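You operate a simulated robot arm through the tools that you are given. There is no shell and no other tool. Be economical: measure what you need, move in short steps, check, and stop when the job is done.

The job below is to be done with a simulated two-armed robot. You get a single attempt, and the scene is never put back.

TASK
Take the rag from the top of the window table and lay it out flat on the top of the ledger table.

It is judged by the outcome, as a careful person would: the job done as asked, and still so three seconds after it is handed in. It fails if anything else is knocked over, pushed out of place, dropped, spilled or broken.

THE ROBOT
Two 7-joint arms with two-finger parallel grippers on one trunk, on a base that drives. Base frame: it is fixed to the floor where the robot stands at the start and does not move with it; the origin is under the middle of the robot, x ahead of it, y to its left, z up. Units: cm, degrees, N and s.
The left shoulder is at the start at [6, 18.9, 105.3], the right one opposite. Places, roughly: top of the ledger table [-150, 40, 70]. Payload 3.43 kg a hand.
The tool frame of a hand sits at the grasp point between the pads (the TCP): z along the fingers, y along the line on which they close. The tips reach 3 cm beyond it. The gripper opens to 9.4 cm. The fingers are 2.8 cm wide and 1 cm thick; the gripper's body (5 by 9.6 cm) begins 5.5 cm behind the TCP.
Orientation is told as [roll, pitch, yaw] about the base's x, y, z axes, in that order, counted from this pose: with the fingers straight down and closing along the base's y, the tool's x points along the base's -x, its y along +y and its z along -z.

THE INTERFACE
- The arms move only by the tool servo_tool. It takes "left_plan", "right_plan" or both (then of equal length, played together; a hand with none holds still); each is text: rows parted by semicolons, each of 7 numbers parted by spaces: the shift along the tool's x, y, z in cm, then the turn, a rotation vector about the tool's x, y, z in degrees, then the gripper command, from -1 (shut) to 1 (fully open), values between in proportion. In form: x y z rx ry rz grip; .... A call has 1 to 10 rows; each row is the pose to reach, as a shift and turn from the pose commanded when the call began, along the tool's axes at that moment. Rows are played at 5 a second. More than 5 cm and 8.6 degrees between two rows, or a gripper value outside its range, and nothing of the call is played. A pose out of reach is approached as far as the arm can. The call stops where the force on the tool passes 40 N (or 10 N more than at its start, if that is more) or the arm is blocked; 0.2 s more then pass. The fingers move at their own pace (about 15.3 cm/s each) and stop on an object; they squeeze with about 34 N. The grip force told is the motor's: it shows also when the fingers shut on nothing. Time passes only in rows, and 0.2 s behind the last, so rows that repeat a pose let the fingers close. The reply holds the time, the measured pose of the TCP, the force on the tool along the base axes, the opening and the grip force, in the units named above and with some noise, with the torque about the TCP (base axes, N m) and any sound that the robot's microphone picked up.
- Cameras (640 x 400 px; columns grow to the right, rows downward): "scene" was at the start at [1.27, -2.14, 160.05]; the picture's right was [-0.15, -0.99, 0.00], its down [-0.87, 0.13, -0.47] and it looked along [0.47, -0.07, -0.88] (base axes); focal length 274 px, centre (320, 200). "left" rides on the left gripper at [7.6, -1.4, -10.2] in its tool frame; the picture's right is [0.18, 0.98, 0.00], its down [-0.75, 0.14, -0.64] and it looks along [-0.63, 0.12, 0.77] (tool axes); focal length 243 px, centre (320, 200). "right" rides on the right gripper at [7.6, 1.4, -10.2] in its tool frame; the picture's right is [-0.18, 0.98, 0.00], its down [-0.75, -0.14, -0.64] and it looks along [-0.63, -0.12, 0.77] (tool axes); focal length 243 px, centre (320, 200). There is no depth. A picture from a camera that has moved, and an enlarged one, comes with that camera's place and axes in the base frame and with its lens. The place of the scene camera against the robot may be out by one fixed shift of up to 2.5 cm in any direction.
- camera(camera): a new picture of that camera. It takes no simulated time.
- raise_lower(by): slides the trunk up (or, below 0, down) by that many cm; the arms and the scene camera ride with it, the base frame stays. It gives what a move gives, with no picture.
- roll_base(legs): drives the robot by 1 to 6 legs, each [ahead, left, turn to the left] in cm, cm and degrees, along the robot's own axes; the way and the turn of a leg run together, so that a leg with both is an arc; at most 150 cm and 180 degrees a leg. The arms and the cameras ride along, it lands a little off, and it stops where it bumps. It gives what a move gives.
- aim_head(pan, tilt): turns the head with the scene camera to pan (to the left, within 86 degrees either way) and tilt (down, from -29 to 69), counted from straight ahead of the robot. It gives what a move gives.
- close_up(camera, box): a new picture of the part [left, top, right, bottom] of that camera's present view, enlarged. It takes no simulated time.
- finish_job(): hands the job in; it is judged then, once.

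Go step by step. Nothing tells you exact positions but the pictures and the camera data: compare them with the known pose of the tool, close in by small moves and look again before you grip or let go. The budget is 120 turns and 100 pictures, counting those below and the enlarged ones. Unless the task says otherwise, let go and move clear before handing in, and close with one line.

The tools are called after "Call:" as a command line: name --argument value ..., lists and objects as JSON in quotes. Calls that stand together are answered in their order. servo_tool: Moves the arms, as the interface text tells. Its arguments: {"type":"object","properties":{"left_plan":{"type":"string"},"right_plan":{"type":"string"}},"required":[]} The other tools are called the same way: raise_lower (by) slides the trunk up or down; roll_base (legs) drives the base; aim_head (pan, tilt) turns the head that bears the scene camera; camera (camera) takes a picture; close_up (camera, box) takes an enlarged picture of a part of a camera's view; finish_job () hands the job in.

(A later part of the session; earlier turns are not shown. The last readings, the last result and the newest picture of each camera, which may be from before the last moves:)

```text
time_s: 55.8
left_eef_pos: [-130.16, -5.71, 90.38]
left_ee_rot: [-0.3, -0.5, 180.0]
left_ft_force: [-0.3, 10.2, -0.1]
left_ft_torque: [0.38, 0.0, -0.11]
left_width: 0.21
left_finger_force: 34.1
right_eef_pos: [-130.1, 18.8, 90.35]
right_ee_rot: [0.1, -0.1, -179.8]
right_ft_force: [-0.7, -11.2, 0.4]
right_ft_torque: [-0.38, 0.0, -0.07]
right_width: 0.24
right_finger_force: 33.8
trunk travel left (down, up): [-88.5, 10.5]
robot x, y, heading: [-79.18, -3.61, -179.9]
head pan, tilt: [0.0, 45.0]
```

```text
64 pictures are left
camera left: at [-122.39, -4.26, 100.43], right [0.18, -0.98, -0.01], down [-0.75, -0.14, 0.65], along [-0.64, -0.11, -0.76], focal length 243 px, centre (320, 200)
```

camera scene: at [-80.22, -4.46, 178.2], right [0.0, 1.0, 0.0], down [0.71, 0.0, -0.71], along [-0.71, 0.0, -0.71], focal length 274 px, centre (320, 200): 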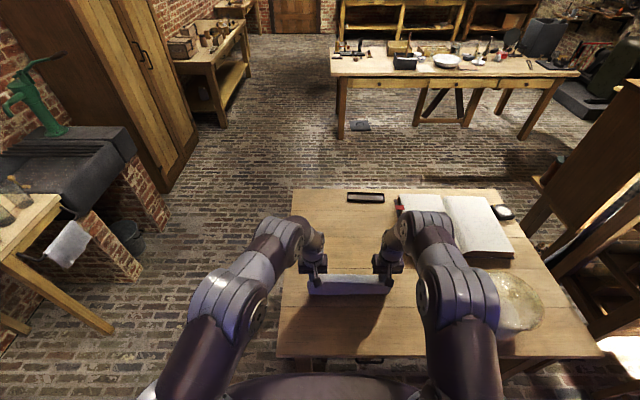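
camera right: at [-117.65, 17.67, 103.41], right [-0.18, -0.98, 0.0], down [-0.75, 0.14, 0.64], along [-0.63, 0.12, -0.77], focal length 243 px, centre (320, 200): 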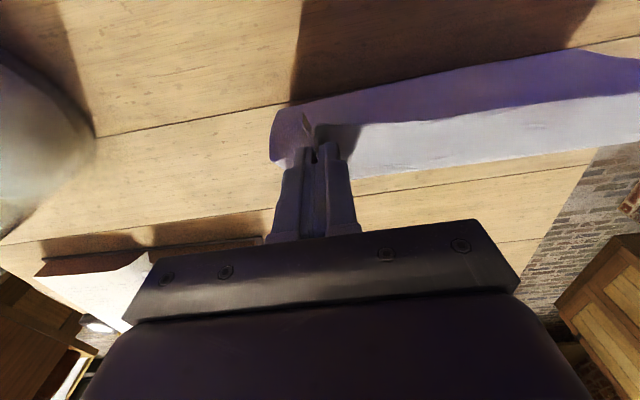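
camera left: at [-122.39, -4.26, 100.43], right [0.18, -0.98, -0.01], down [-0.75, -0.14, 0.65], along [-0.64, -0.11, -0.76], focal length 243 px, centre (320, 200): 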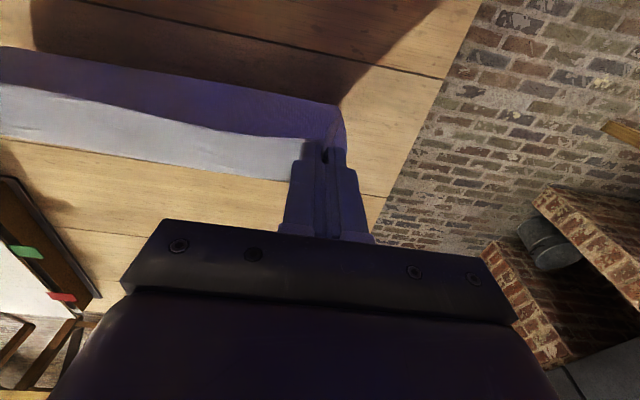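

The bend touches at about x −131 with the rest trailing forward, as intended. I'll continue the diagonal down to the table.

Call:
servo_tool --left_plan "1.2 0 1.3 0 0 0 -1; 2.4 0 2.6 0 0 0 -1; 3.6 0 3.9 0 0 0 -1; 4.8 0 5.2 0 0 0 -1; 6 0 6.5 0 0 0 -1; 7.3 0 7.8 0 0 0 -1; 8.6 0 9.1 0 0 0 -1; 9.8 0 10.3 0 0 0 -1; 11 0 11.4 0 0 0 -1" --right_plan "1.2 0 1.3 0 0 0 -1; 2.4 0 2.6 0 0 0 -1; 3.6 0 3.9 0 0 0 -1; 4.8 0 5.2 0 0 0 -1; 6 0 6.5 0 0 0 -1; 7.3 0 7.8 0 0 0 -1; 8.6 0 9.1 0 0 0 -1; 9.8 0 10.3 0 0 0 -1; 11 0 11.4 0 0 0 -1"

Call:
camera --camera "scene"

Call:
camera --camera "left"

Call:
camera --camera "right"

```text
time_s: 57.8
left_eef_pos: [-119.13, -5.59, 78.64]
left_ee_rot: [-0.3, -0.6, -180.0]
left_ft_force: [0.1, 10.3, 0.2]
left_ft_torque: [0.26, -0.03, -0.13]
left_width: 0.24
left_finger_force: 34.3
right_eef_pos: [-119.15, 18.8, 78.78]
right_ee_rot: [0.0, -0.1, -179.8]
right_ft_force: [-0.2, -9.6, 1.1]
right_ft_torque: [-0.29, -0.02, -0.04]
right_width: 0.23
right_finger_force: 34.1
trunk travel left (down, up): [-88.5, 10.5]
robot x, y, heading: [-78.88, -3.18, -180.0]
head pan, tilt: [0.0, 45.0]
```

```text
63 pictures are left
camera scene: at [-80.2, -4.44, 178.2], right [0.0, 1.0, 0.0], down [0.71, 0.0, -0.71], along [-0.71, 0.0, -0.71], focal length 274 px, centre (320, 200)
```

scene: 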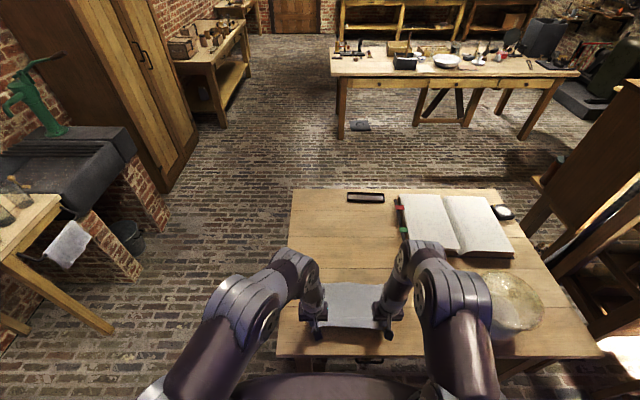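

```text
62 pictures are left
camera left: at [-111.43, -4.13, 88.84], right [0.18, -0.98, -0.01], down [-0.75, -0.14, 0.65], along [-0.64, -0.11, -0.76], focal length 243 px, centre (320, 200)
```

left: 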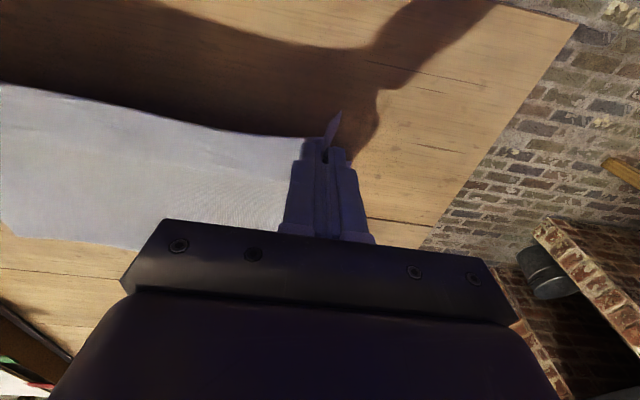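

```text
61 pictures are left
camera right: at [-111.49, 17.45, 88.99], right [-0.18, -0.98, 0.0], down [-0.75, 0.14, 0.64], along [-0.63, 0.12, -0.77], focal length 243 px, centre (320, 200)
```

right: 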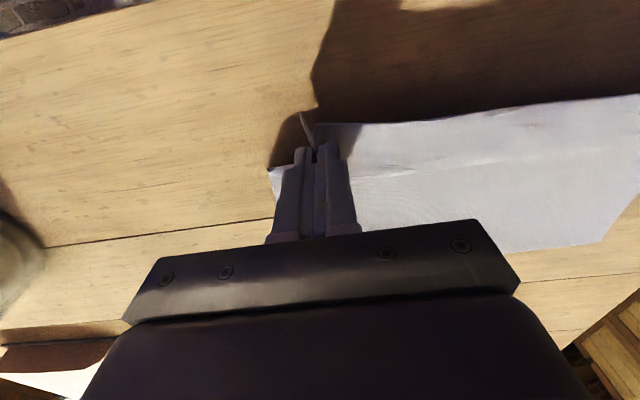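

The rag is nearly laid out. I'll lower the last 1.3 cm while pulling back about 2.5 cm to straighten it, then look before letting go.

Call:
servo_tool --left_plan "0.6 0 0.6 0 0 0 -1; 1.2 0 1.1 0 0 0 -1; 1.9 0 1.2 0 0 0 -1; 2.6 0 1.2 0 0 0 -1; 2.6 0 1.2 0 0 0 -1" --right_plan "0.6 0 0.6 0 0 0 -1; 1.2 0 1.1 0 0 0 -1; 1.9 0 1.3 0 0 0 -1; 2.6 0 1.3 0 0 0 -1; 2.6 0 1.3 0 0 0 -1"

Call:
close_up --camera "scene" --box '[270, 240, 430, 370]'

```text
time_s: 59.0
left_eef_pos: [-116.71, -5.65, 77.58]
left_ee_rot: [-0.4, -0.6, 180.0]
left_ft_force: [0.6, 10.0, -0.2]
left_ft_torque: [0.31, 0.01, -0.13]
left_width: 0.25
left_finger_force: 33.7
right_eef_pos: [-116.66, 18.73, 77.58]
right_ee_rot: [0.0, 0.0, -179.8]
right_ft_force: [-0.1, -9.1, -0.6]
right_ft_torque: [-0.34, -0.01, -0.03]
right_width: 0.22
right_finger_force: 34.4
trunk travel left (down, up): [-88.5, 10.5]
robot x, y, heading: [-79.26, -3.44, -179.8]
head pan, tilt: [0.0, 45.0]
```

```text
3.08 times, centred on (350, 305) of scene
camera zoom: at [-80.26, -4.48, 178.19], right [0.0, 1.0, 0.0], down [0.71, 0.0, -0.71], along [-0.71, 0.0, -0.71], focal length 842 px, centre (228, -123)
```

zoom: 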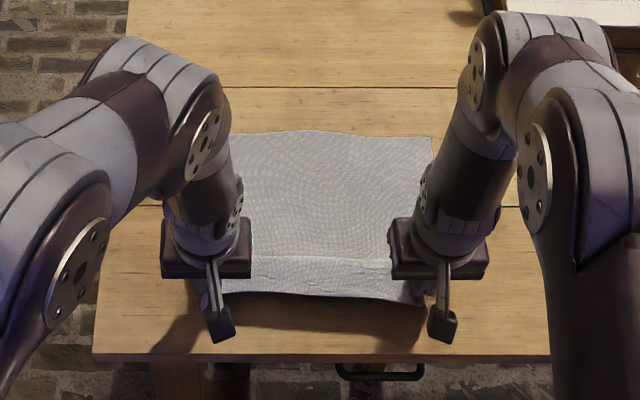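

The rag is straight and the fingertips are just above the table. I'll lower the last few millimetres and open the grippers gradually.

Call:
servo_tool --left_plan "0 0 0.2 0 0 0 -1; 0 0 0.4 0 0 0 -1; 0 0 0.4 0 0 0 -0.8; 0 0 0.4 0 0 0 -0.6; 0 0 0.4 0 0 0 -0.4; 0 0 0.4 0 0 0 -0.35" --right_plan "0 0 0.2 0 0 0 -1; 0 0 0.4 0 0 0 -1; 0 0 0.4 0 0 0 -0.8; 0 0 0.4 0 0 0 -0.6; 0 0 0.4 0 0 0 -0.4; 0 0 0.4 0 0 0 -0.35"

Call:
camera --camera "left"

Call:
camera --camera "right"

```text
time_s: 60.4
left_eef_pos: [-116.64, -5.63, 77.21]
left_ee_rot: [-0.2, -0.6, 180.0]
left_ft_force: [0.0, 0.9, -0.1]
left_ft_torque: [-0.02, 0.0, 0.01]
left_width: 3.05
left_finger_force: 0.1
right_eef_pos: [-116.52, 18.75, 77.25]
right_ee_rot: [0.0, 0.0, -179.8]
right_ft_force: [-0.2, 0.5, 0.6]
right_ft_torque: [0.03, 0.03, 0.01]
right_width: 3.05
right_finger_force: 0.1
trunk travel left (down, up): [-88.5, 10.5]
robot x, y, heading: [-79.15, -3.19, -179.7]
head pan, tilt: [0.0, 45.0]
```

```text
59 pictures are left
camera left: at [-108.99, -4.26, 87.28], right [0.18, -0.98, -0.01], down [-0.75, -0.14, 0.65], along [-0.64, -0.11, -0.76], focal length 243 px, centre (320, 200)
```

left: 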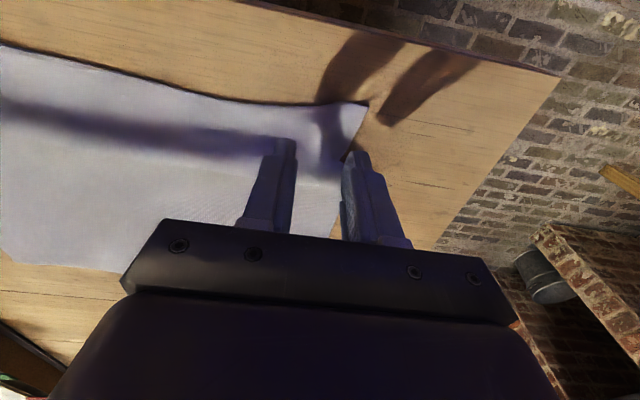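

```text
58 pictures are left
camera right: at [-108.9, 17.41, 87.42], right [-0.18, -0.98, 0.0], down [-0.75, 0.14, 0.64], along [-0.63, 0.12, -0.77], focal length 243 px, centre (320, 200)
```

right: 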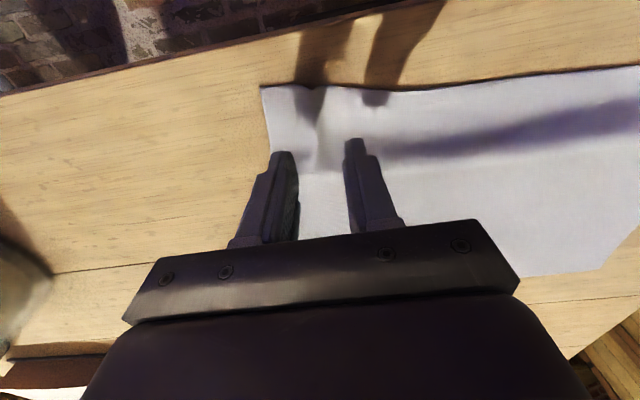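

Both fingers have let go and the corners relaxed almost flat. I'll lift straight up and back away from the table to inspect it.

Call:
servo_tool --left_plan "0 0 -1 0 0 0 -0.35; 0 0 -3 0 0 0 -0.35; 0 0 -7 0 0 0 -0.35; 0 0 -12 0 0 0 -0.35; 0 0 -17 0 0 0 -0.35; 0 0 -20 0 0 0 -0.35" --right_plan "0 0 -1 0 0 0 -0.35; 0 0 -3 0 0 0 -0.35; 0 0 -7 0 0 0 -0.35; 0 0 -12 0 0 0 -0.35; 0 0 -17 0 0 0 -0.35; 0 0 -20 0 0 0 -0.35"

Call:
roll_base --legs '[[-35, 0, 0]]'

Call:
camera --camera "scene"

Call:
close_up --camera "scene" --box '[260, 120, 480, 260]'

```text
time_s: 61.8
left_eef_pos: [-116.53, -5.71, 97.33]
left_ee_rot: [-0.3, -0.6, 180.0]
left_ft_force: [1.0, -0.4, 0.1]
left_ft_torque: [-0.03, 0.0, 0.02]
left_width: 3.05
left_finger_force: 0.1
right_eef_pos: [-116.35, 18.93, 97.31]
right_ee_rot: [0.1, -0.1, -179.7]
right_ft_force: [0.8, -0.3, 0.2]
right_ft_torque: [-0.05, -0.01, 0.02]
right_width: 3.07
right_finger_force: 0.1
trunk travel left (down, up): [-88.5, 10.5]
robot x, y, heading: [-78.96, -3.22, -179.7]
head pan, tilt: [0.0, 45.0]
```

```text
time_s: 64.1
left_eef_pos: [-81.68, -5.61, 97.19]
left_ee_rot: [-0.2, -0.6, 180.0]
left_ft_force: [0.0, 0.0, 0.3]
left_ft_torque: [-0.01, 0.0, 0.01]
left_width: 3.07
left_finger_force: 0.0
right_eef_pos: [-81.56, 19.02, 97.2]
right_ee_rot: [0.0, 0.0, -179.7]
right_ft_force: [0.3, 1.1, -0.1]
right_ft_torque: [0.02, 0.03, 0.02]
right_width: 3.07
right_finger_force: 0.1
trunk travel left (down, up): [-88.5, 10.5]
robot x, y, heading: [-43.94, -3.25, -179.8]
head pan, tilt: [0.0, 45.0]
```

```text
57 pictures are left
camera scene: at [-45.32, -4.39, 178.19], right [0.0, 1.0, 0.0], down [0.71, 0.0, -0.71], along [-0.71, 0.0, -0.71], focal length 274 px, centre (320, 200)
```

scene: 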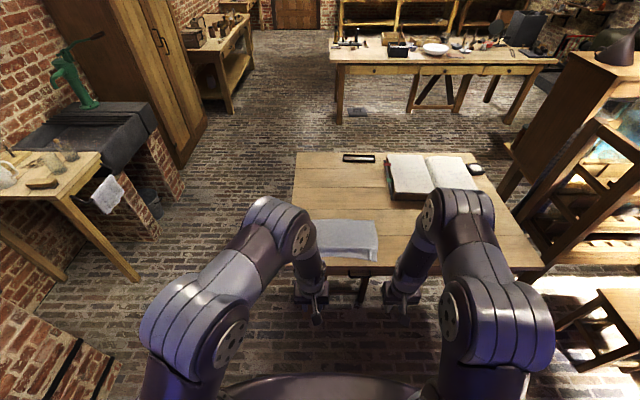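

```text
2.86 times, centred on (370, 190) of scene
camera zoom: at [-45.32, -4.39, 178.19], right [0.0, 1.0, 0.0], down [0.71, 0.0, -0.71], along [-0.71, 0.0, -0.71], focal length 781 px, centre (177, 229)
```

zoom: 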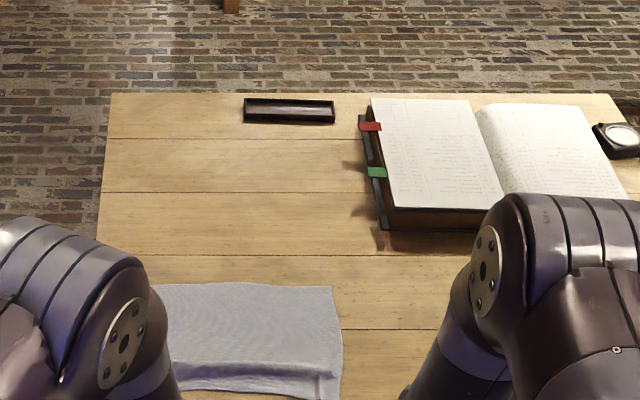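

The rag is on the table, but the arms hide part of it and the near edge may have a ridge. I'll turn the base aside to get a clear view.

Call:
roll_base --legs '[[0, 0, -65]]'

Call:
aim_head --pan 65 --tilt 50

Call:
camera --camera "scene"

```text
time_s: 67.4
left_eef_pos: [-61.45, 30.13, 97.28]
left_ee_rot: [-0.3, -0.7, 114.3]
left_ft_force: [0.0, -0.5, 0.6]
left_ft_torque: [-0.02, -0.01, -0.01]
left_width: 3.06
left_finger_force: 0.1
right_eef_pos: [-39.16, 39.98, 97.28]
right_ee_rot: [0.0, 0.0, 114.5]
right_ft_force: [0.4, 0.1, 0.4]
right_ft_torque: [0.01, 0.0, 0.03]
right_width: 3.08
right_finger_force: 0.0
trunk travel left (down, up): [-88.5, 10.5]
robot x, y, heading: [-43.93, -3.09, 114.0]
head pan, tilt: [0.0, 45.0]
```

```text
time_s: 68.8
left_eef_pos: [-61.54, 30.08, 97.28]
left_ee_rot: [-0.3, -0.6, 114.2]
left_ft_force: [0.7, 0.1, 0.0]
left_ft_torque: [0.02, 0.01, -0.02]
left_width: 3.07
left_finger_force: 0.2
right_eef_pos: [-39.06, 40.0, 97.23]
right_ee_rot: [0.0, -0.1, 114.4]
right_ft_force: [0.0, -0.1, -0.1]
right_ft_torque: [0.0, 0.03, 0.01]
right_width: 3.06
right_finger_force: 0.1
trunk travel left (down, up): [-88.5, 10.5]
robot x, y, heading: [-43.52, -3.29, 114.4]
head pan, tilt: [65.0, 50.0]
```

```text
55 pictures are left
camera scene: at [-48.28, -9.74, 177.5], right [0.01, 1.0, 0.0], down [0.77, -0.01, -0.64], along [-0.64, 0.01, -0.77], focal length 274 px, centre (320, 200)
```

scene: 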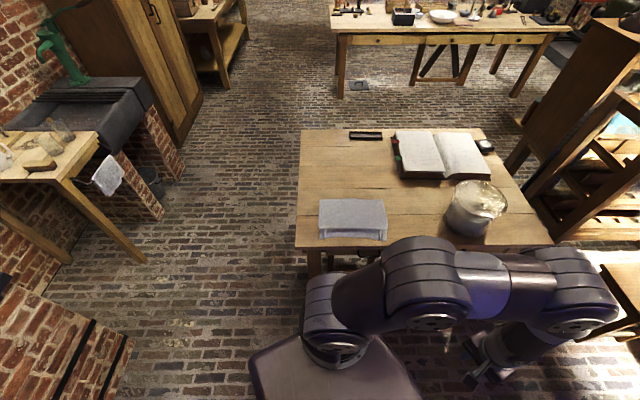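

Call:
close_up --camera "scene" --box '[290, 180, 410, 255]'

```text
5.33 times, centred on (350, 218) of scene
camera zoom: at [-48.28, -9.74, 177.5], right [0.01, 1.0, 0.0], down [0.77, -0.01, -0.64], along [-0.64, 0.01, -0.77], focal length 1458 px, centre (160, 107)
```

zoom: 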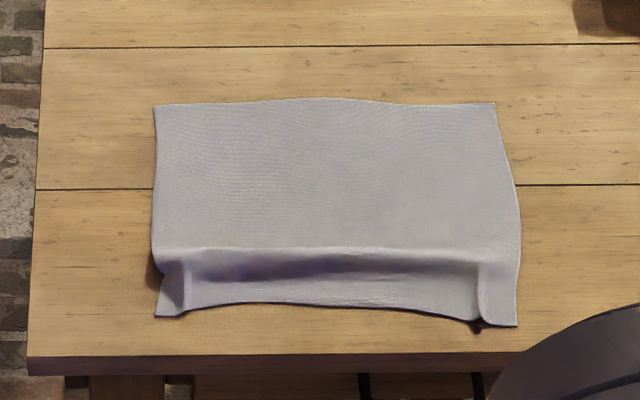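

The rag has a ridge running across it near the front edge, plus two small rucks where I pinched it. I'll go back and smooth these by pressing fingertips on either side and spreading them. The jar and book haven't moved.

Call:
roll_base --legs '[[0, 0, 65.5], [34, 0, 0]]'

Call:
aim_head --pan 0 --tilt 55

Call:
camera --camera "scene"

Call:
camera --camera "left"

Call:
camera --camera "right"

```text
time_s: 73.8
left_eef_pos: [-115.83, -4.05, 97.27]
left_ee_rot: [-0.2, -0.7, 178.6]
left_ft_force: [0.2, 0.2, 0.5]
left_ft_torque: [0.01, 0.0, 0.0]
left_width: 3.07
left_finger_force: 0.1
right_eef_pos: [-114.88, 20.52, 97.27]
right_ee_rot: [0.0, -0.1, 178.9]
right_ft_force: [0.3, -0.4, 0.5]
right_ft_torque: [-0.02, -0.03, 0.02]
right_width: 3.06
right_finger_force: 0.0
trunk travel left (down, up): [-88.5, 10.5]
robot x, y, heading: [-78.1, -2.68, 178.2]
head pan, tilt: [65.0, 50.0]
```

```text
time_s: 75.2
left_eef_pos: [-115.86, -4.13, 97.27]
left_ee_rot: [-0.3, -0.6, 178.5]
left_ft_force: [0.6, 1.2, 0.0]
left_ft_torque: [-0.03, 0.02, -0.01]
left_width: 3.08
left_finger_force: 0.1
right_eef_pos: [-115.06, 20.48, 97.29]
right_ee_rot: [0.0, 0.0, 178.7]
right_ft_force: [0.9, 0.2, -0.3]
right_ft_torque: [-0.02, 0.01, 0.02]
right_width: 3.07
right_finger_force: 0.0
trunk travel left (down, up): [-88.5, 10.5]
robot x, y, heading: [-78.15, -2.8, 178.6]
head pan, tilt: [0.0, 55.0]
```

```text
53 pictures are left
camera scene: at [-78.48, -3.68, 176.85], right [0.02, 1.0, 0.0], down [0.82, -0.02, -0.57], along [-0.57, 0.01, -0.82], focal length 274 px, centre (320, 200)
```

scene: 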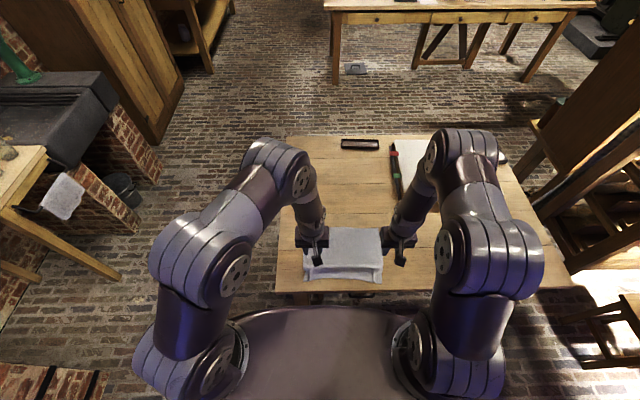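

```text
52 pictures are left
camera left: at [-108.05, -2.74, 107.35], right [0.16, -0.99, -0.01], down [-0.75, -0.13, 0.65], along [-0.64, -0.1, -0.76], focal length 243 px, centre (320, 200)
```

left: 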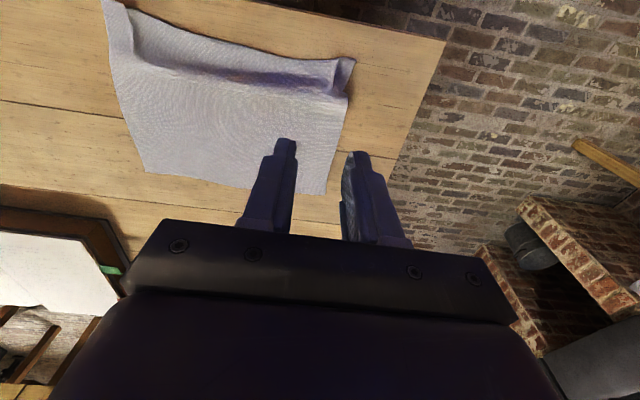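

```text
51 pictures are left
camera right: at [-107.46, 18.93, 107.52], right [-0.2, -0.98, 0.0], down [-0.75, 0.16, 0.64], along [-0.63, 0.13, -0.77], focal length 243 px, centre (320, 200)
```

right: 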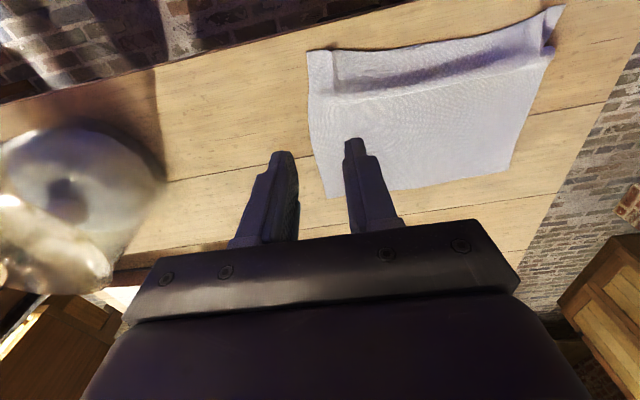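

The ridge crest runs at about x ≈ −117.5, and the near edge is at about −113. I'll turn both hands 90° so the fingers straddle the ridge and can spread it toward and away from the robot.

Call:
servo_tool --left_plan "0 0 0 0 0 8.5 -0.35; 0 0 0 0 0 17 -0.35; 0 0 0 0 0 25.5 -0.35; 0 0 0 0 0 34 -0.35; 0 0 0 0 0 42.5 -0.35; 0 0 0 0 0 51 -0.35; 0 0 0 0 0 59.5 -0.35; 0 0 0 0 0 68 -0.35; 0 0 0 0 0 76.5 -0.35; 0 0 0 0 0 85 -0.35" --right_plan "0 0 0 0 0 -8.5 -0.35; 0 0 0 0 0 -17 -0.35; 0 0 0 0 0 -25.5 -0.35; 0 0 0 0 0 -34 -0.35; 0 0 0 0 0 -42.5 -0.35; 0 0 0 0 0 -51 -0.35; 0 0 0 0 0 -59.5 -0.35; 0 0 0 0 0 -68 -0.35; 0 0 0 0 0 -76.5 -0.35; 0 0 0 0 0 -85 -0.35"

Call:
camera --camera "scene"

```text
time_s: 77.4
left_eef_pos: [-115.81, -3.98, 97.31]
left_ee_rot: [0.6, -0.3, 93.4]
left_ft_force: [-0.6, -0.3, 0.7]
left_ft_torque: [0.01, -0.03, 0.0]
left_width: 3.04
left_finger_force: 0.0
right_eef_pos: [-115.08, 20.46, 97.37]
right_ee_rot: [-0.1, 0.0, -96.0]
right_ft_force: [0.0, 0.1, 0.4]
right_ft_torque: [-0.02, -0.02, -0.03]
right_width: 3.03
right_finger_force: 0.1
trunk travel left (down, up): [-88.5, 10.5]
robot x, y, heading: [-77.92, -2.49, 178.7]
head pan, tilt: [0.0, 55.0]
```

```text
50 pictures are left
camera scene: at [-78.45, -3.68, 176.85], right [0.02, 1.0, 0.0], down [0.82, -0.02, -0.57], along [-0.57, 0.01, -0.82], focal length 274 px, centre (320, 200)
```

scene: 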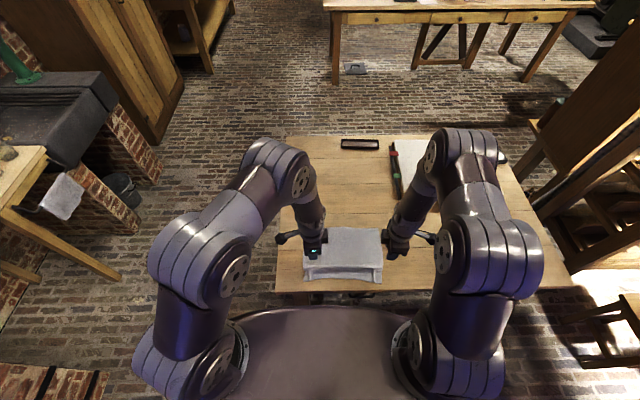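

The turn worked. I'll move the fingers over the ridge with a 5 cm opening and stop about 2 cm above the cloth.

Call:
servo_tool --left_plan "-1.8 0.7 2 0 0 0 0.06; -3.6 1.3 5 0 0 0 0.06; -3.6 1.3 9 0 0 0 0.06; -3.6 1.3 13 0 0 0 0.06; -3.6 1.3 16.5 0 0 0 0.06; -3.6 1.3 17.8 0 0 0 0.06" --right_plan "-3.1 -0.8 2 0 0 0 0.06; -6.2 -1.6 5 0 0 0 0.06; -6.2 -1.6 9 0 0 0 0.06; -6.2 -1.6 13 0 0 0 0.06; -6.2 -1.6 16.5 0 0 0 0.06; -6.2 -1.6 17.8 0 0 0 0.06"

Call:
camera --camera "left"

Call:
camera --camera "right"

Call:
close_up --camera "scene" --box '[270, 200, 430, 310]'

```text
time_s: 78.8
left_eef_pos: [-117.6, -0.47, 79.28]
left_ee_rot: [0.7, -0.3, 93.6]
left_ft_force: [-0.2, -0.5, 1.2]
left_ft_torque: [0.02, -0.02, 0.0]
left_width: 5.01
left_finger_force: 0.1
right_eef_pos: [-117.36, 14.52, 79.35]
right_ee_rot: [-0.1, 0.0, -96.2]
right_ft_force: [-0.4, 0.1, 0.7]
right_ft_torque: [-0.02, -0.02, -0.01]
right_width: 4.98
right_finger_force: 0.0
trunk travel left (down, up): [-88.5, 10.5]
robot x, y, heading: [-77.68, -2.63, 178.8]
head pan, tilt: [0.0, 55.0]
```

```text
49 pictures are left
camera left: at [-115.52, -7.99, 89.29], right [-0.97, -0.25, 0.01], down [-0.18, 0.74, 0.65], along [-0.17, 0.63, -0.76], focal length 243 px, centre (320, 200)
```

left: 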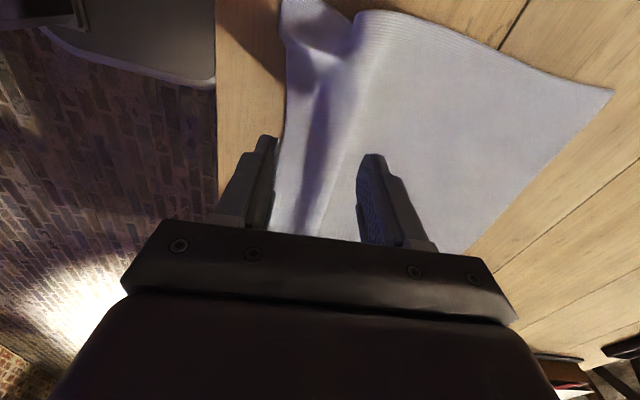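

```text
48 pictures are left
camera right: at [-115.16, 21.92, 89.65], right [0.96, -0.29, 0.0], down [-0.22, -0.73, 0.64], along [-0.19, -0.61, -0.77], focal length 243 px, centre (320, 200)
```

right: 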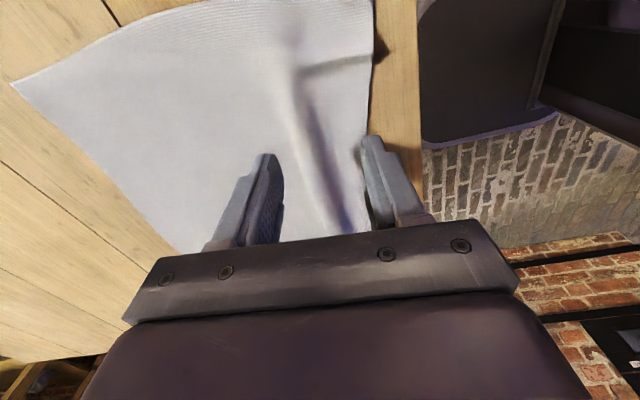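

```text
3.64 times, centred on (350, 255) of scene
camera zoom: at [-78.43, -3.66, 176.86], right [0.02, 1.0, 0.0], down [0.82, -0.02, -0.57], along [-0.57, 0.01, -0.82], focal length 994 px, centre (211, 0)
```

zoom: 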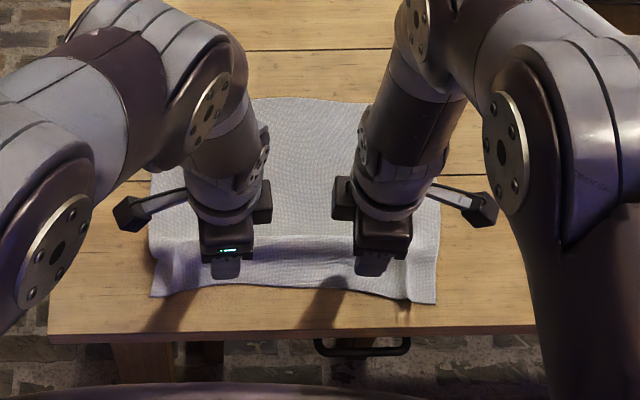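

The fingers straddle the ridge, but the near fingers sit right at the cloth's edge. I'll shift 0.7 cm away from the robot and lower to a light press.

Call:
servo_tool --left_plan "0 0.7 0 0 0 0 0.06; 0 0.7 1.2 0 0 0 0.06; 0 0.7 1.8 0 0 0 0.06; 0 0.7 2.1 0 0 0 0.06; 0 0.7 2.3 0 0 0 0.06" --right_plan "0 -0.8 0 0 0 0 0.06; 0 -0.8 1.2 0 0 0 0.06; 0 -0.8 1.8 0 0 0 0.06; 0 -0.8 2.1 0 0 0 0.06; 0 -0.8 2.4 0 0 0 0.06"

Call:
camera --camera "left"

Call:
camera --camera "right"

```text
time_s: 80.0
left_eef_pos: [-118.32, -0.52, 77.08]
left_ee_rot: [0.6, -0.5, 93.6]
left_ft_force: [0.3, 0.0, 0.3]
left_ft_torque: [0.0, 0.03, -0.02]
left_width: 4.97
left_finger_force: 0.1
right_eef_pos: [-118.09, 14.65, 77.11]
right_ee_rot: [-0.2, 0.1, -96.2]
right_ft_force: [-0.7, 0.0, -0.5]
right_ft_torque: [-0.04, 0.02, 0.01]
right_width: 4.97
right_finger_force: 0.0
trunk travel left (down, up): [-88.5, 10.5]
robot x, y, heading: [-77.97, -2.45, 178.7]
head pan, tilt: [0.0, 55.0]
```

```text
46 pictures are left
camera left: at [-116.28, -7.91, 87.24], right [-0.97, -0.25, 0.01], down [-0.18, 0.74, 0.65], along [-0.17, 0.63, -0.76], focal length 243 px, centre (320, 200)
```

left: 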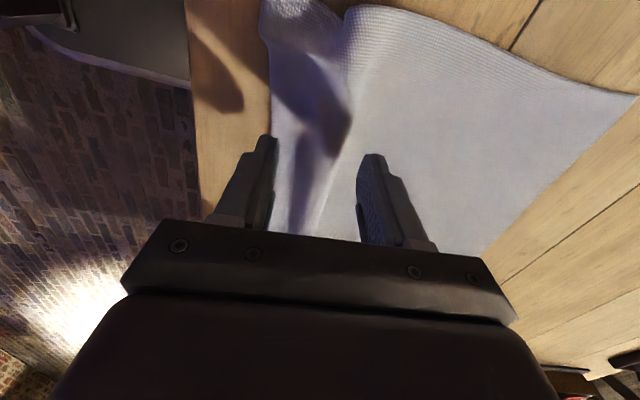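

```text
45 pictures are left
camera right: at [-115.85, 22.04, 87.28], right [0.96, -0.29, 0.0], down [-0.22, -0.73, 0.64], along [-0.19, -0.61, -0.77], focal length 243 px, centre (320, 200)
```

right: 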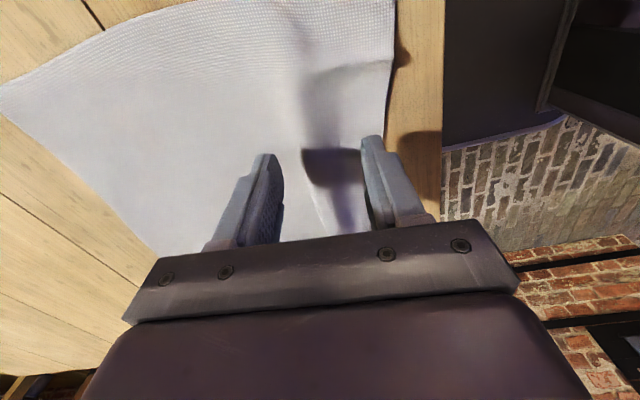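

There's no contact yet, so this table is slightly lower. I'll keep lowering in small steps.

Call:
servo_tool --left_plan "0 0.5 0.1 0 0 0 0.06; 0 0.5 0.3 0 0 0 0.06; 0 0.5 0.5 0 0 0 0.06; 0 0.5 0.6 0 0 0 0.06" --right_plan "0 -0.4 0.1 0 0 0 0.06; 0 -0.4 0.3 0 0 0 0.06; 0 -0.4 0.5 0 0 0 0.06; 0 -0.4 0.6 0 0 0 0.06"

```text
time_s: 81.0
left_eef_pos: [-118.72, -0.5, 76.58]
left_ee_rot: [0.6, -0.3, 93.5]
left_ft_force: [-0.6, 0.1, -0.7]
left_ft_torque: [-0.02, 0.01, 0.02]
left_width: 5.0
left_finger_force: 0.2
right_eef_pos: [-118.53, 14.68, 76.48]
right_ee_rot: [-0.1, -0.1, -96.2]
right_ft_force: [-0.6, 0.3, 0.3]
right_ft_torque: [-0.02, 0.02, 0.01]
right_width: 4.98
right_finger_force: 0.1
trunk travel left (down, up): [-88.5, 10.5]
robot x, y, heading: [-77.84, -2.88, 178.8]
head pan, tilt: [0.0, 55.0]
```

Still free, so the ledger table's top must be nearer z ≈ 70–72. I'll keep lowering step by step until I feel contact.

Call:
servo_tool --left_plan "0 0 0.3 0 0 0 0.06; 0 0 0.6 0 0 0 0.06; 0 0 0.9 0 0 0 0.06; 0 0 1.2 0 0 0 0.06; 0 0 1.4 0 0 0 0.06; 0 0 1.6 0 0 0 0.06" --right_plan "0 0 0.3 0 0 0 0.06; 0 0 0.6 0 0 0 0.06; 0 0 0.9 0 0 0 0.06; 0 0 1.2 0 0 0 0.06; 0 0 1.4 0 0 0 0.06; 0 0 1.6 0 0 0 0.06"

Call:
camera --camera "left"

```text
time_s: 82.4
left_eef_pos: [-118.68, -0.47, 75.23]
left_ee_rot: [0.7, -0.3, 93.7]
left_ft_force: [-0.3, 0.0, 4.7]
left_ft_torque: [-0.01, -0.12, -0.01]
left_width: 4.91
left_finger_force: 0.1
right_eef_pos: [-118.49, 14.7, 75.11]
right_ee_rot: [-0.5, 0.0, -96.2]
right_ft_force: [-0.1, 4.4, 39.4]
right_ft_torque: [0.02, -1.22, 0.21]
right_width: 4.99
right_finger_force: 0.2
trunk travel left (down, up): [-88.5, 10.5]
robot x, y, heading: [-78.32, -2.75, 178.8]
head pan, tilt: [0.0, 55.0]
```

```text
44 pictures are left
camera left: at [-116.54, -7.96, 85.29], right [-0.97, -0.25, 0.01], down [-0.18, 0.74, 0.65], along [-0.17, 0.63, -0.76], focal length 243 px, centre (320, 200)
```

left: 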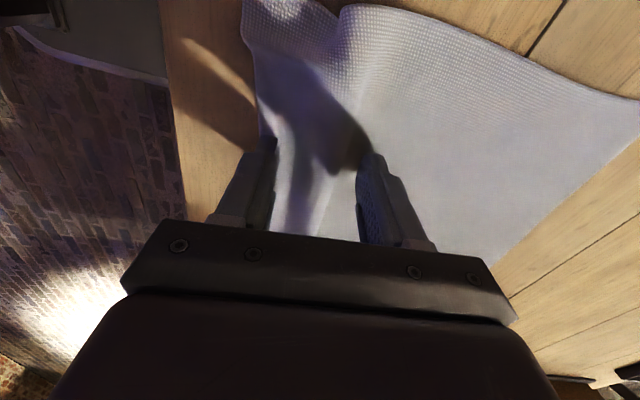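

The fingertips contact at TCP ≈ 75.1, so the ledger tabletop is at about z 72. I'll ease the right hand up and spread both grippers to pull the ridge flat.

Call:
servo_tool --left_plan "0 0 0.1 0 0 0 0.06; 0 0.1 0.1 0 0 0 0.2; 0 0.2 0.1 0 0 0 0.35; 0 0.3 0.1 0 0 0 0.5; 0 0.4 0.1 0 0 0 0.65; 0 0.4 0.1 0 0 0 0.65" --right_plan "0 0 -0.15 0 0 0 0.06; 0 -0.1 -0.15 0 0 0 0.2; 0 -0.2 -0.15 0 0 0 0.35; 0 -0.3 -0.15 0 0 0 0.5; 0 -0.4 -0.15 0 0 0 0.65; 0 -0.4 -0.15 0 0 0 0.65"

Call:
camera --camera "left"

Call:
camera --camera "right"

Call:
close_up --camera "scene" --box '[270, 200, 430, 310]'

```text
time_s: 83.3
left_eef_pos: [-119.31, -0.31, 75.28]
left_ee_rot: [1.2, -0.7, 93.7]
left_ft_force: [-1.3, -1.7, 13.6]
left_ft_torque: [-0.1, -0.53, -0.11]
left_width: 6.98
left_finger_force: 0.1
right_eef_pos: [-118.68, 14.65, 75.18]
right_ee_rot: [-0.3, 0.0, -96.1]
right_ft_force: [1.5, 0.8, 19.0]
right_ft_torque: [-0.06, -0.78, 0.03]
right_width: 7.05
right_finger_force: 0.6
trunk travel left (down, up): [-88.5, 10.5]
robot x, y, heading: [-78.03, -2.17, 178.8]
head pan, tilt: [0.0, 55.0]
stopped in row 4 (left hand): the force on the tool passed its limit (the readings are from after the stop); the commanded pose is now the measured one
```

```text
43 pictures are left
camera left: at [-117.18, -7.87, 85.27], right [-0.97, -0.25, 0.02], down [-0.18, 0.74, 0.65], along [-0.17, 0.63, -0.76], focal length 243 px, centre (320, 200)
```

left: 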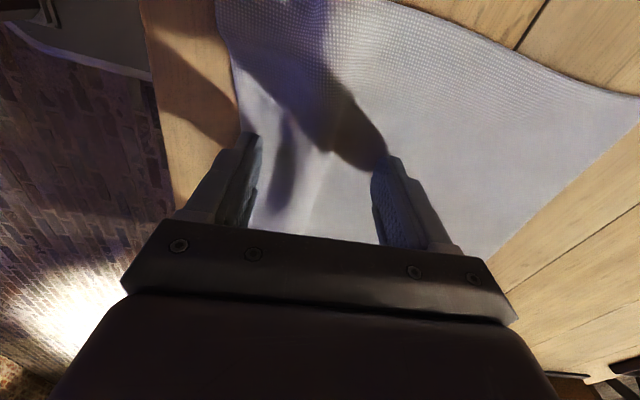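

```text
42 pictures are left
camera right: at [-116.44, 22.02, 85.36], right [0.96, -0.29, 0.0], down [-0.22, -0.73, 0.64], along [-0.19, -0.61, -0.77], focal length 243 px, centre (320, 200)
```

right: 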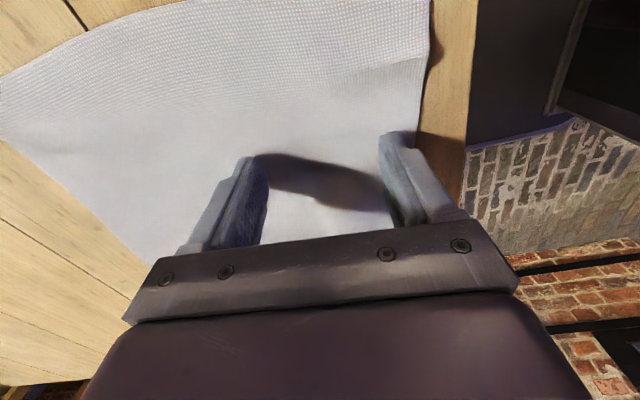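

```text
3.64 times, centred on (350, 255) of scene
camera zoom: at [-78.12, -3.84, 176.83], right [0.02, 1.0, 0.0], down [0.82, -0.02, -0.58], along [-0.57, 0.01, -0.82], focal length 994 px, centre (211, 0)
```

zoom: 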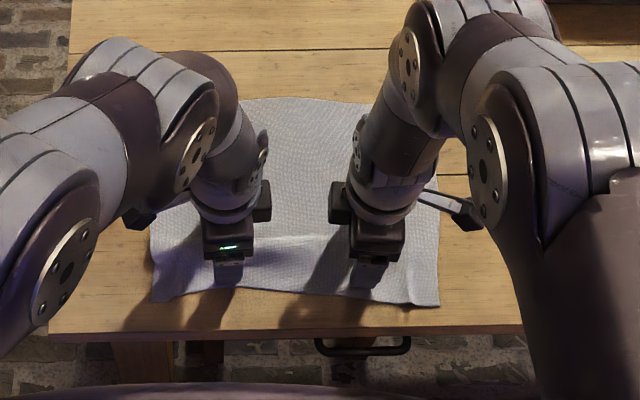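

The ridge has mostly flattened. I'll lift both hands clear and inspect.

Call:
servo_tool --left_plan "0 0 -1 0 0 0 0.5; 0 0 -4 0 0 0 0.5; 0 0 -8 0 0 0 0.5; 0 0 -12 0 0 0 0.5; 0 0 -16 0 0 0 0.5; 3 0 -20 0 0 0 0.5; 7 0 -22 0 0 0 0.5; 11 0 -22 0 0 0 0.5" --right_plan "0 0 -1 0 0 0 0.5; 0 0 -4 0 0 0 0.5; 0 0 -8 0 0 0 0.5; 0 0 -12 0 0 0 0.5; 0 0 -16 0 0 0 0.5; 3 0 -20 0 0 0 0.5; 7 0 -22 0 0 0 0.5; 11 0 -22 0 0 0 0.5"

Call:
close_up --camera "scene" --box '[270, 200, 430, 310]'

Call:
camera --camera "left"

Call:
camera --camera "right"

```text
time_s: 85.1
left_eef_pos: [-118.35, -11.33, 96.83]
left_ee_rot: [0.9, -0.6, 93.6]
left_ft_force: [-0.8, 0.5, 0.5]
left_ft_torque: [0.01, 0.01, -0.02]
left_width: 7.07
left_finger_force: 0.0
right_eef_pos: [-117.55, 25.82, 97.13]
right_ee_rot: [-0.1, 0.0, -96.1]
right_ft_force: [0.0, -0.3, 0.6]
right_ft_torque: [-0.02, 0.02, -0.01]
right_width: 7.05
right_finger_force: 0.2
trunk travel left (down, up): [-88.5, 10.5]
robot x, y, heading: [-78.75, -2.55, 178.7]
head pan, tilt: [0.0, 55.0]
```

```text
3.64 times, centred on (350, 255) of scene
camera zoom: at [-78.5, -3.68, 176.85], right [0.02, 1.0, 0.0], down [0.82, -0.02, -0.57], along [-0.57, 0.01, -0.82], focal length 994 px, centre (211, 0)
```

zoom: 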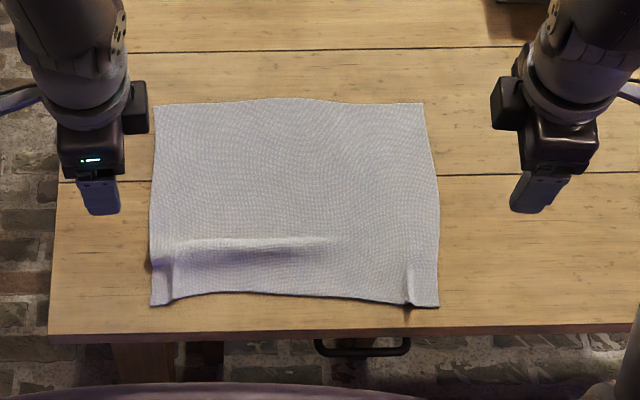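

```text
39 pictures are left
camera left: at [-116.23, -18.82, 106.94], right [-0.97, -0.25, 0.01], down [-0.18, 0.74, 0.65], along [-0.17, 0.63, -0.76], focal length 243 px, centre (320, 200)
```

left: 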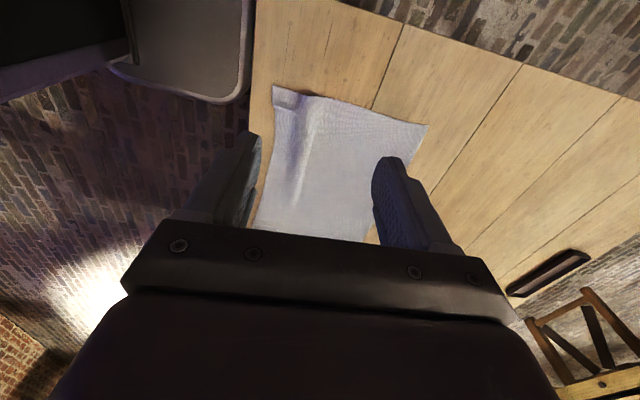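

```text
38 pictures are left
camera right: at [-115.37, 33.23, 107.39], right [0.96, -0.29, 0.0], down [-0.22, -0.73, 0.64], along [-0.19, -0.61, -0.77], focal length 243 px, centre (320, 200)
```

right: 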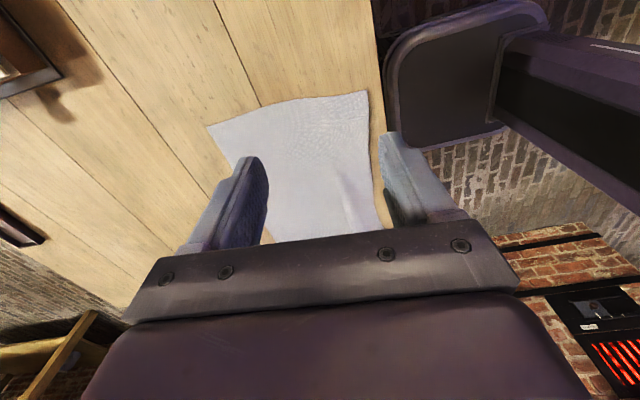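

The right half is flat. The left half still has some of the ridge, and each corner has a small ruck, so I'll repeat the spread with the left hand and press a bit more firmly.

Call:
servo_tool --left_plan "-4 0 0 0 0 0 0.2; -8 0 1 0 0 0 0; -12 0.2 5 0 0 0 -0.06; -12 0.2 9 0 0 0 -0.06; -12 0.2 13 0 0 0 -0.06; -12 0.2 17 0 0 0 -0.06; -12 0.2 20 0 0 0 -0.06; -12 0.2 21.2 0 0 0 -0.06; -12 0.2 21.5 0 0 0 -0.06; -12 0.2 21.7 0 0 0 -0.06"

Call:
camera --camera "left"

```text
refused: row 3 steps farther than a row can; nothing moved
```

```text
37 pictures are left
camera left: at [-116.23, -18.82, 106.94], right [-0.97, -0.25, 0.01], down [-0.18, 0.74, 0.65], along [-0.17, 0.63, -0.76], focal length 243 px, centre (320, 200)
```

left: 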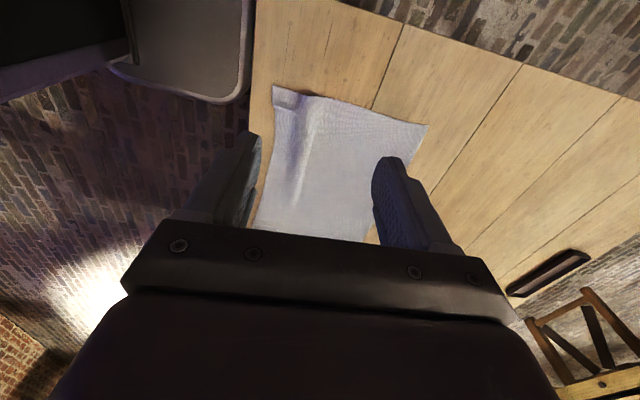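

One row stepped too far, so I'll resend it with smaller steps.

Call:
servo_tool --left_plan "-4 0 1 0 0 0 0.2; -8 0 3 0 0 0 0; -11 0.2 6.5 0 0 0 -0.06; -12 0.2 11 0 0 0 -0.06; -12 0.2 15 0 0 0 -0.06; -12 0.2 18.5 0 0 0 -0.06; -12 0.2 20.5 0 0 0 -0.06; -12 0.2 21.2 0 0 0 -0.06; -12 0.2 21.5 0 0 0 -0.06; -12 0.2 21.7 0 0 0 -0.06"

Call:
camera --camera "left"

```text
time_s: 87.3
left_eef_pos: [-119.68, 0.62, 75.46]
left_ee_rot: [1.0, -0.6, 93.5]
left_ft_force: [0.4, 0.3, 0.5]
left_ft_torque: [0.01, 0.0, 0.0]
left_width: 4.43
left_finger_force: 0.0
right_eef_pos: [-117.77, 25.79, 97.2]
right_ee_rot: [-0.1, -0.1, -96.1]
right_ft_force: [0.3, 0.0, 0.0]
right_ft_torque: [-0.02, 0.0, 0.0]
right_width: 7.06
right_finger_force: 0.0
trunk travel left (down, up): [-88.5, 10.5]
robot x, y, heading: [-78.18, -2.86, 178.5]
head pan, tilt: [0.0, 55.0]
```

```text
36 pictures are left
camera left: at [-117.53, -6.85, 85.6], right [-0.97, -0.25, 0.01], down [-0.18, 0.74, 0.65], along [-0.17, 0.63, -0.76], focal length 243 px, centre (320, 200)
```

left: 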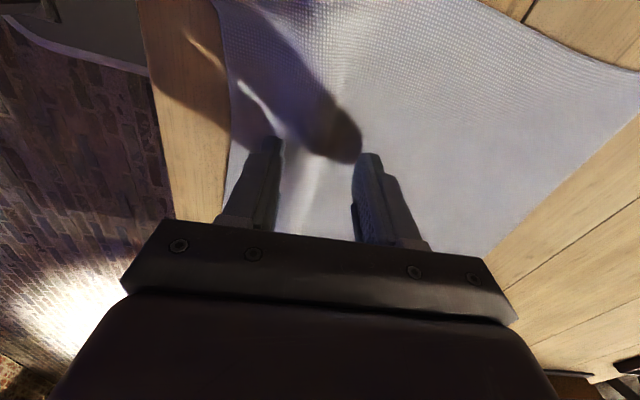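

The fingers straddle the ridge. I'll nudge 0.6 cm toward the robot, press, and spread.

Call:
servo_tool --left_plan "0 -0.6 -0.2 0 0 0 -0.06; 0 -0.6 0.2 0 0 0 -0.06; 0 -0.6 0.4 0 0 0 -0.06; 0 -0.6 0.5 0 0 0 -0.06; 0 -0.6 0.5 0 0 0 0.1; 0 -0.6 0.5 0 0 0 0.25; 0 -0.6 0.5 0 0 0 0.4; 0 -0.6 0.5 0 0 0 0.5; 0 -0.6 0.5 0 0 0 0.5"

Call:
camera --camera "left"

```text
time_s: 88.7
left_eef_pos: [-119.42, 0.97, 75.24]
left_ee_rot: [1.4, -0.9, 93.7]
left_ft_force: [0.0, -3.1, 24.0]
left_ft_torque: [-0.25, -1.01, -0.13]
left_width: 6.56
left_finger_force: 0.1
right_eef_pos: [-117.55, 25.69, 97.22]
right_ee_rot: [-0.1, 0.0, -96.1]
right_ft_force: [0.2, -0.5, -0.6]
right_ft_torque: [-0.03, 0.01, 0.0]
right_width: 7.06
right_finger_force: 0.0
trunk travel left (down, up): [-88.5, 10.5]
robot x, y, heading: [-78.1, -2.67, 179.1]
head pan, tilt: [0.0, 55.0]
stopped in row 7 (left hand): the force on the tool passed its limit (the readings are from after the stop); the commanded pose is now the measured one
```

```text
35 pictures are left
camera left: at [-117.2, -6.63, 85.23], right [-0.97, -0.25, 0.02], down [-0.17, 0.73, 0.66], along [-0.18, 0.63, -0.75], focal length 243 px, centre (320, 200)
```

left: 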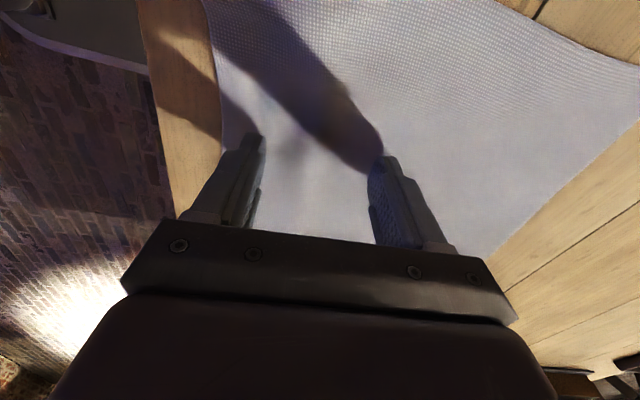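

The left part is flat there too. I'll lift and start turning both hands back to the normal orientation for the corner rucks.

Call:
servo_tool --left_plan "0 0 -1 0 0 0 0.4; 0 0 -4 0 0 0 0.4; 0 0 -8 0 0 0 0.4; 0 0 -12 0 0 0 0.4; 0 0 -16 0 0 0 0.4; 2 0 -19 0 0 0 0.4; 5 0 -21 0 0 0 0.4; 8 0 -21 0 0 0 0.4"

Call:
servo_tool --left_plan "0 0 0 0 0 -8.5 0; 0 0 0 0 0 -17 -0.3; 0 0 0 0 0 -25.5 -0.5; 0 0 0 0 0 -34 -0.5; 0 0 0 0 0 -42.5 -0.5; 0 0 0 0 0 -51 -0.5; 0 0 0 0 0 -59.5 -0.5; 0 0 0 0 0 -68 -0.5; 0 0 0 0 0 -76.5 -0.5; 0 0 0 0 0 -85 -0.5" --right_plan "0 0 0 0 0 8.5 0; 0 0 0 0 0 17 -0.3; 0 0 0 0 0 25.5 -0.5; 0 0 0 0 0 34 -0.5; 0 0 0 0 0 42.5 -0.5; 0 0 0 0 0 51 -0.5; 0 0 0 0 0 59.5 -0.5; 0 0 0 0 0 68 -0.5; 0 0 0 0 0 76.5 -0.5; 0 0 0 0 0 85 -0.5"

Call:
close_up --camera "scene" --box '[280, 215, 420, 305]'

Call:
camera --camera "left"

Call:
camera --camera "right"

```text
time_s: 90.5
left_eef_pos: [-118.31, -7.52, 95.92]
left_ee_rot: [1.2, -0.9, 93.6]
left_ft_force: [0.4, 0.5, -0.3]
left_ft_torque: [0.0, 0.02, -0.02]
left_width: 6.57
left_finger_force: 0.1
right_eef_pos: [-117.73, 25.73, 97.12]
right_ee_rot: [-0.1, -0.1, -96.3]
right_ft_force: [-0.3, 0.2, 1.0]
right_ft_torque: [-0.02, -0.01, 0.03]
right_width: 7.05
right_finger_force: 0.1
trunk travel left (down, up): [-88.5, 10.5]
robot x, y, heading: [-77.98, -2.63, 178.7]
head pan, tilt: [0.0, 55.0]
```

```text
time_s: 92.7
left_eef_pos: [-118.27, -7.31, 95.97]
left_ee_rot: [-0.7, -1.3, 178.8]
left_ft_force: [0.4, 1.0, 0.3]
left_ft_torque: [0.0, 0.01, 0.0]
left_width: 2.37
left_finger_force: 0.0
right_eef_pos: [-117.72, 25.79, 97.11]
right_ee_rot: [-0.1, 0.0, 178.7]
right_ft_force: [0.8, -0.4, 0.3]
right_ft_torque: [-0.03, -0.02, -0.02]
right_width: 2.35
right_finger_force: 0.0
trunk travel left (down, up): [-88.5, 10.5]
robot x, y, heading: [-78.05, -2.81, 179.2]
head pan, tilt: [0.0, 55.0]
```

```text
4.44 times, centred on (350, 260) of scene
camera zoom: at [-78.48, -3.7, 176.85], right [0.02, 1.0, 0.0], down [0.82, -0.02, -0.57], along [-0.57, 0.01, -0.82], focal length 1215 px, centre (187, -67)
```

zoom: 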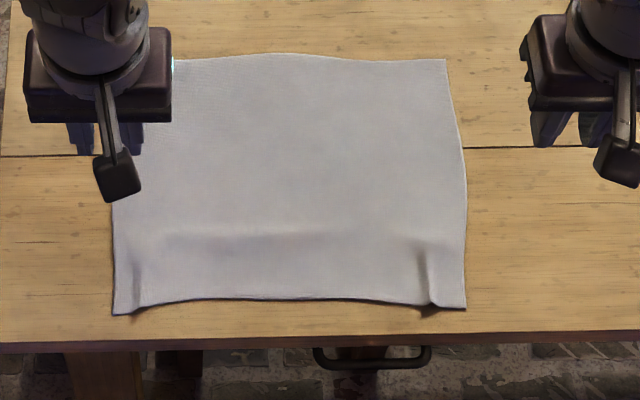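

```text
33 pictures are left
camera left: at [-110.4, -6.16, 105.95], right [0.16, -0.99, -0.02], down [-0.74, -0.13, 0.66], along [-0.65, -0.1, -0.75], focal length 243 px, centre (320, 200)
```

left: 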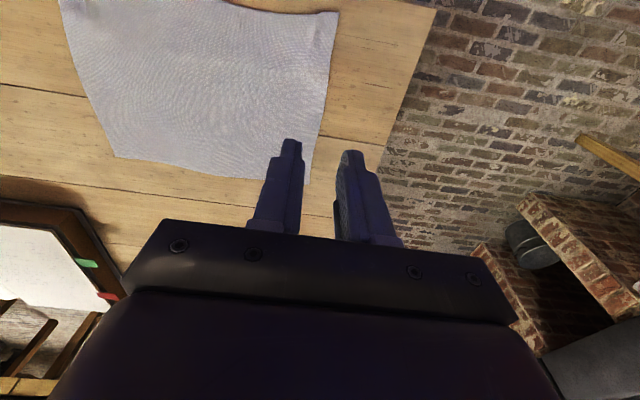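

```text
32 pictures are left
camera right: at [-110.06, 24.15, 107.35], right [-0.21, -0.98, 0.0], down [-0.75, 0.16, 0.64], along [-0.63, 0.13, -0.77], focal length 243 px, centre (320, 200)
```

right: 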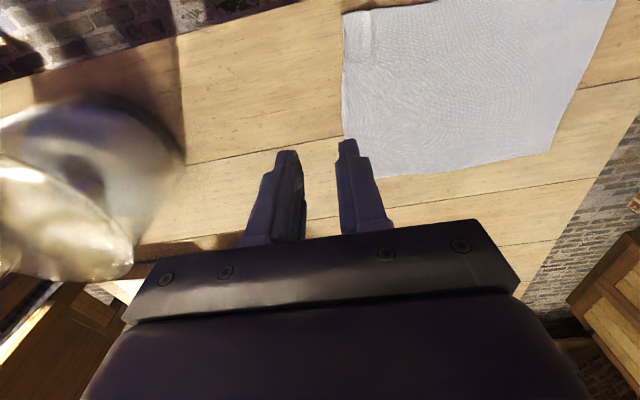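

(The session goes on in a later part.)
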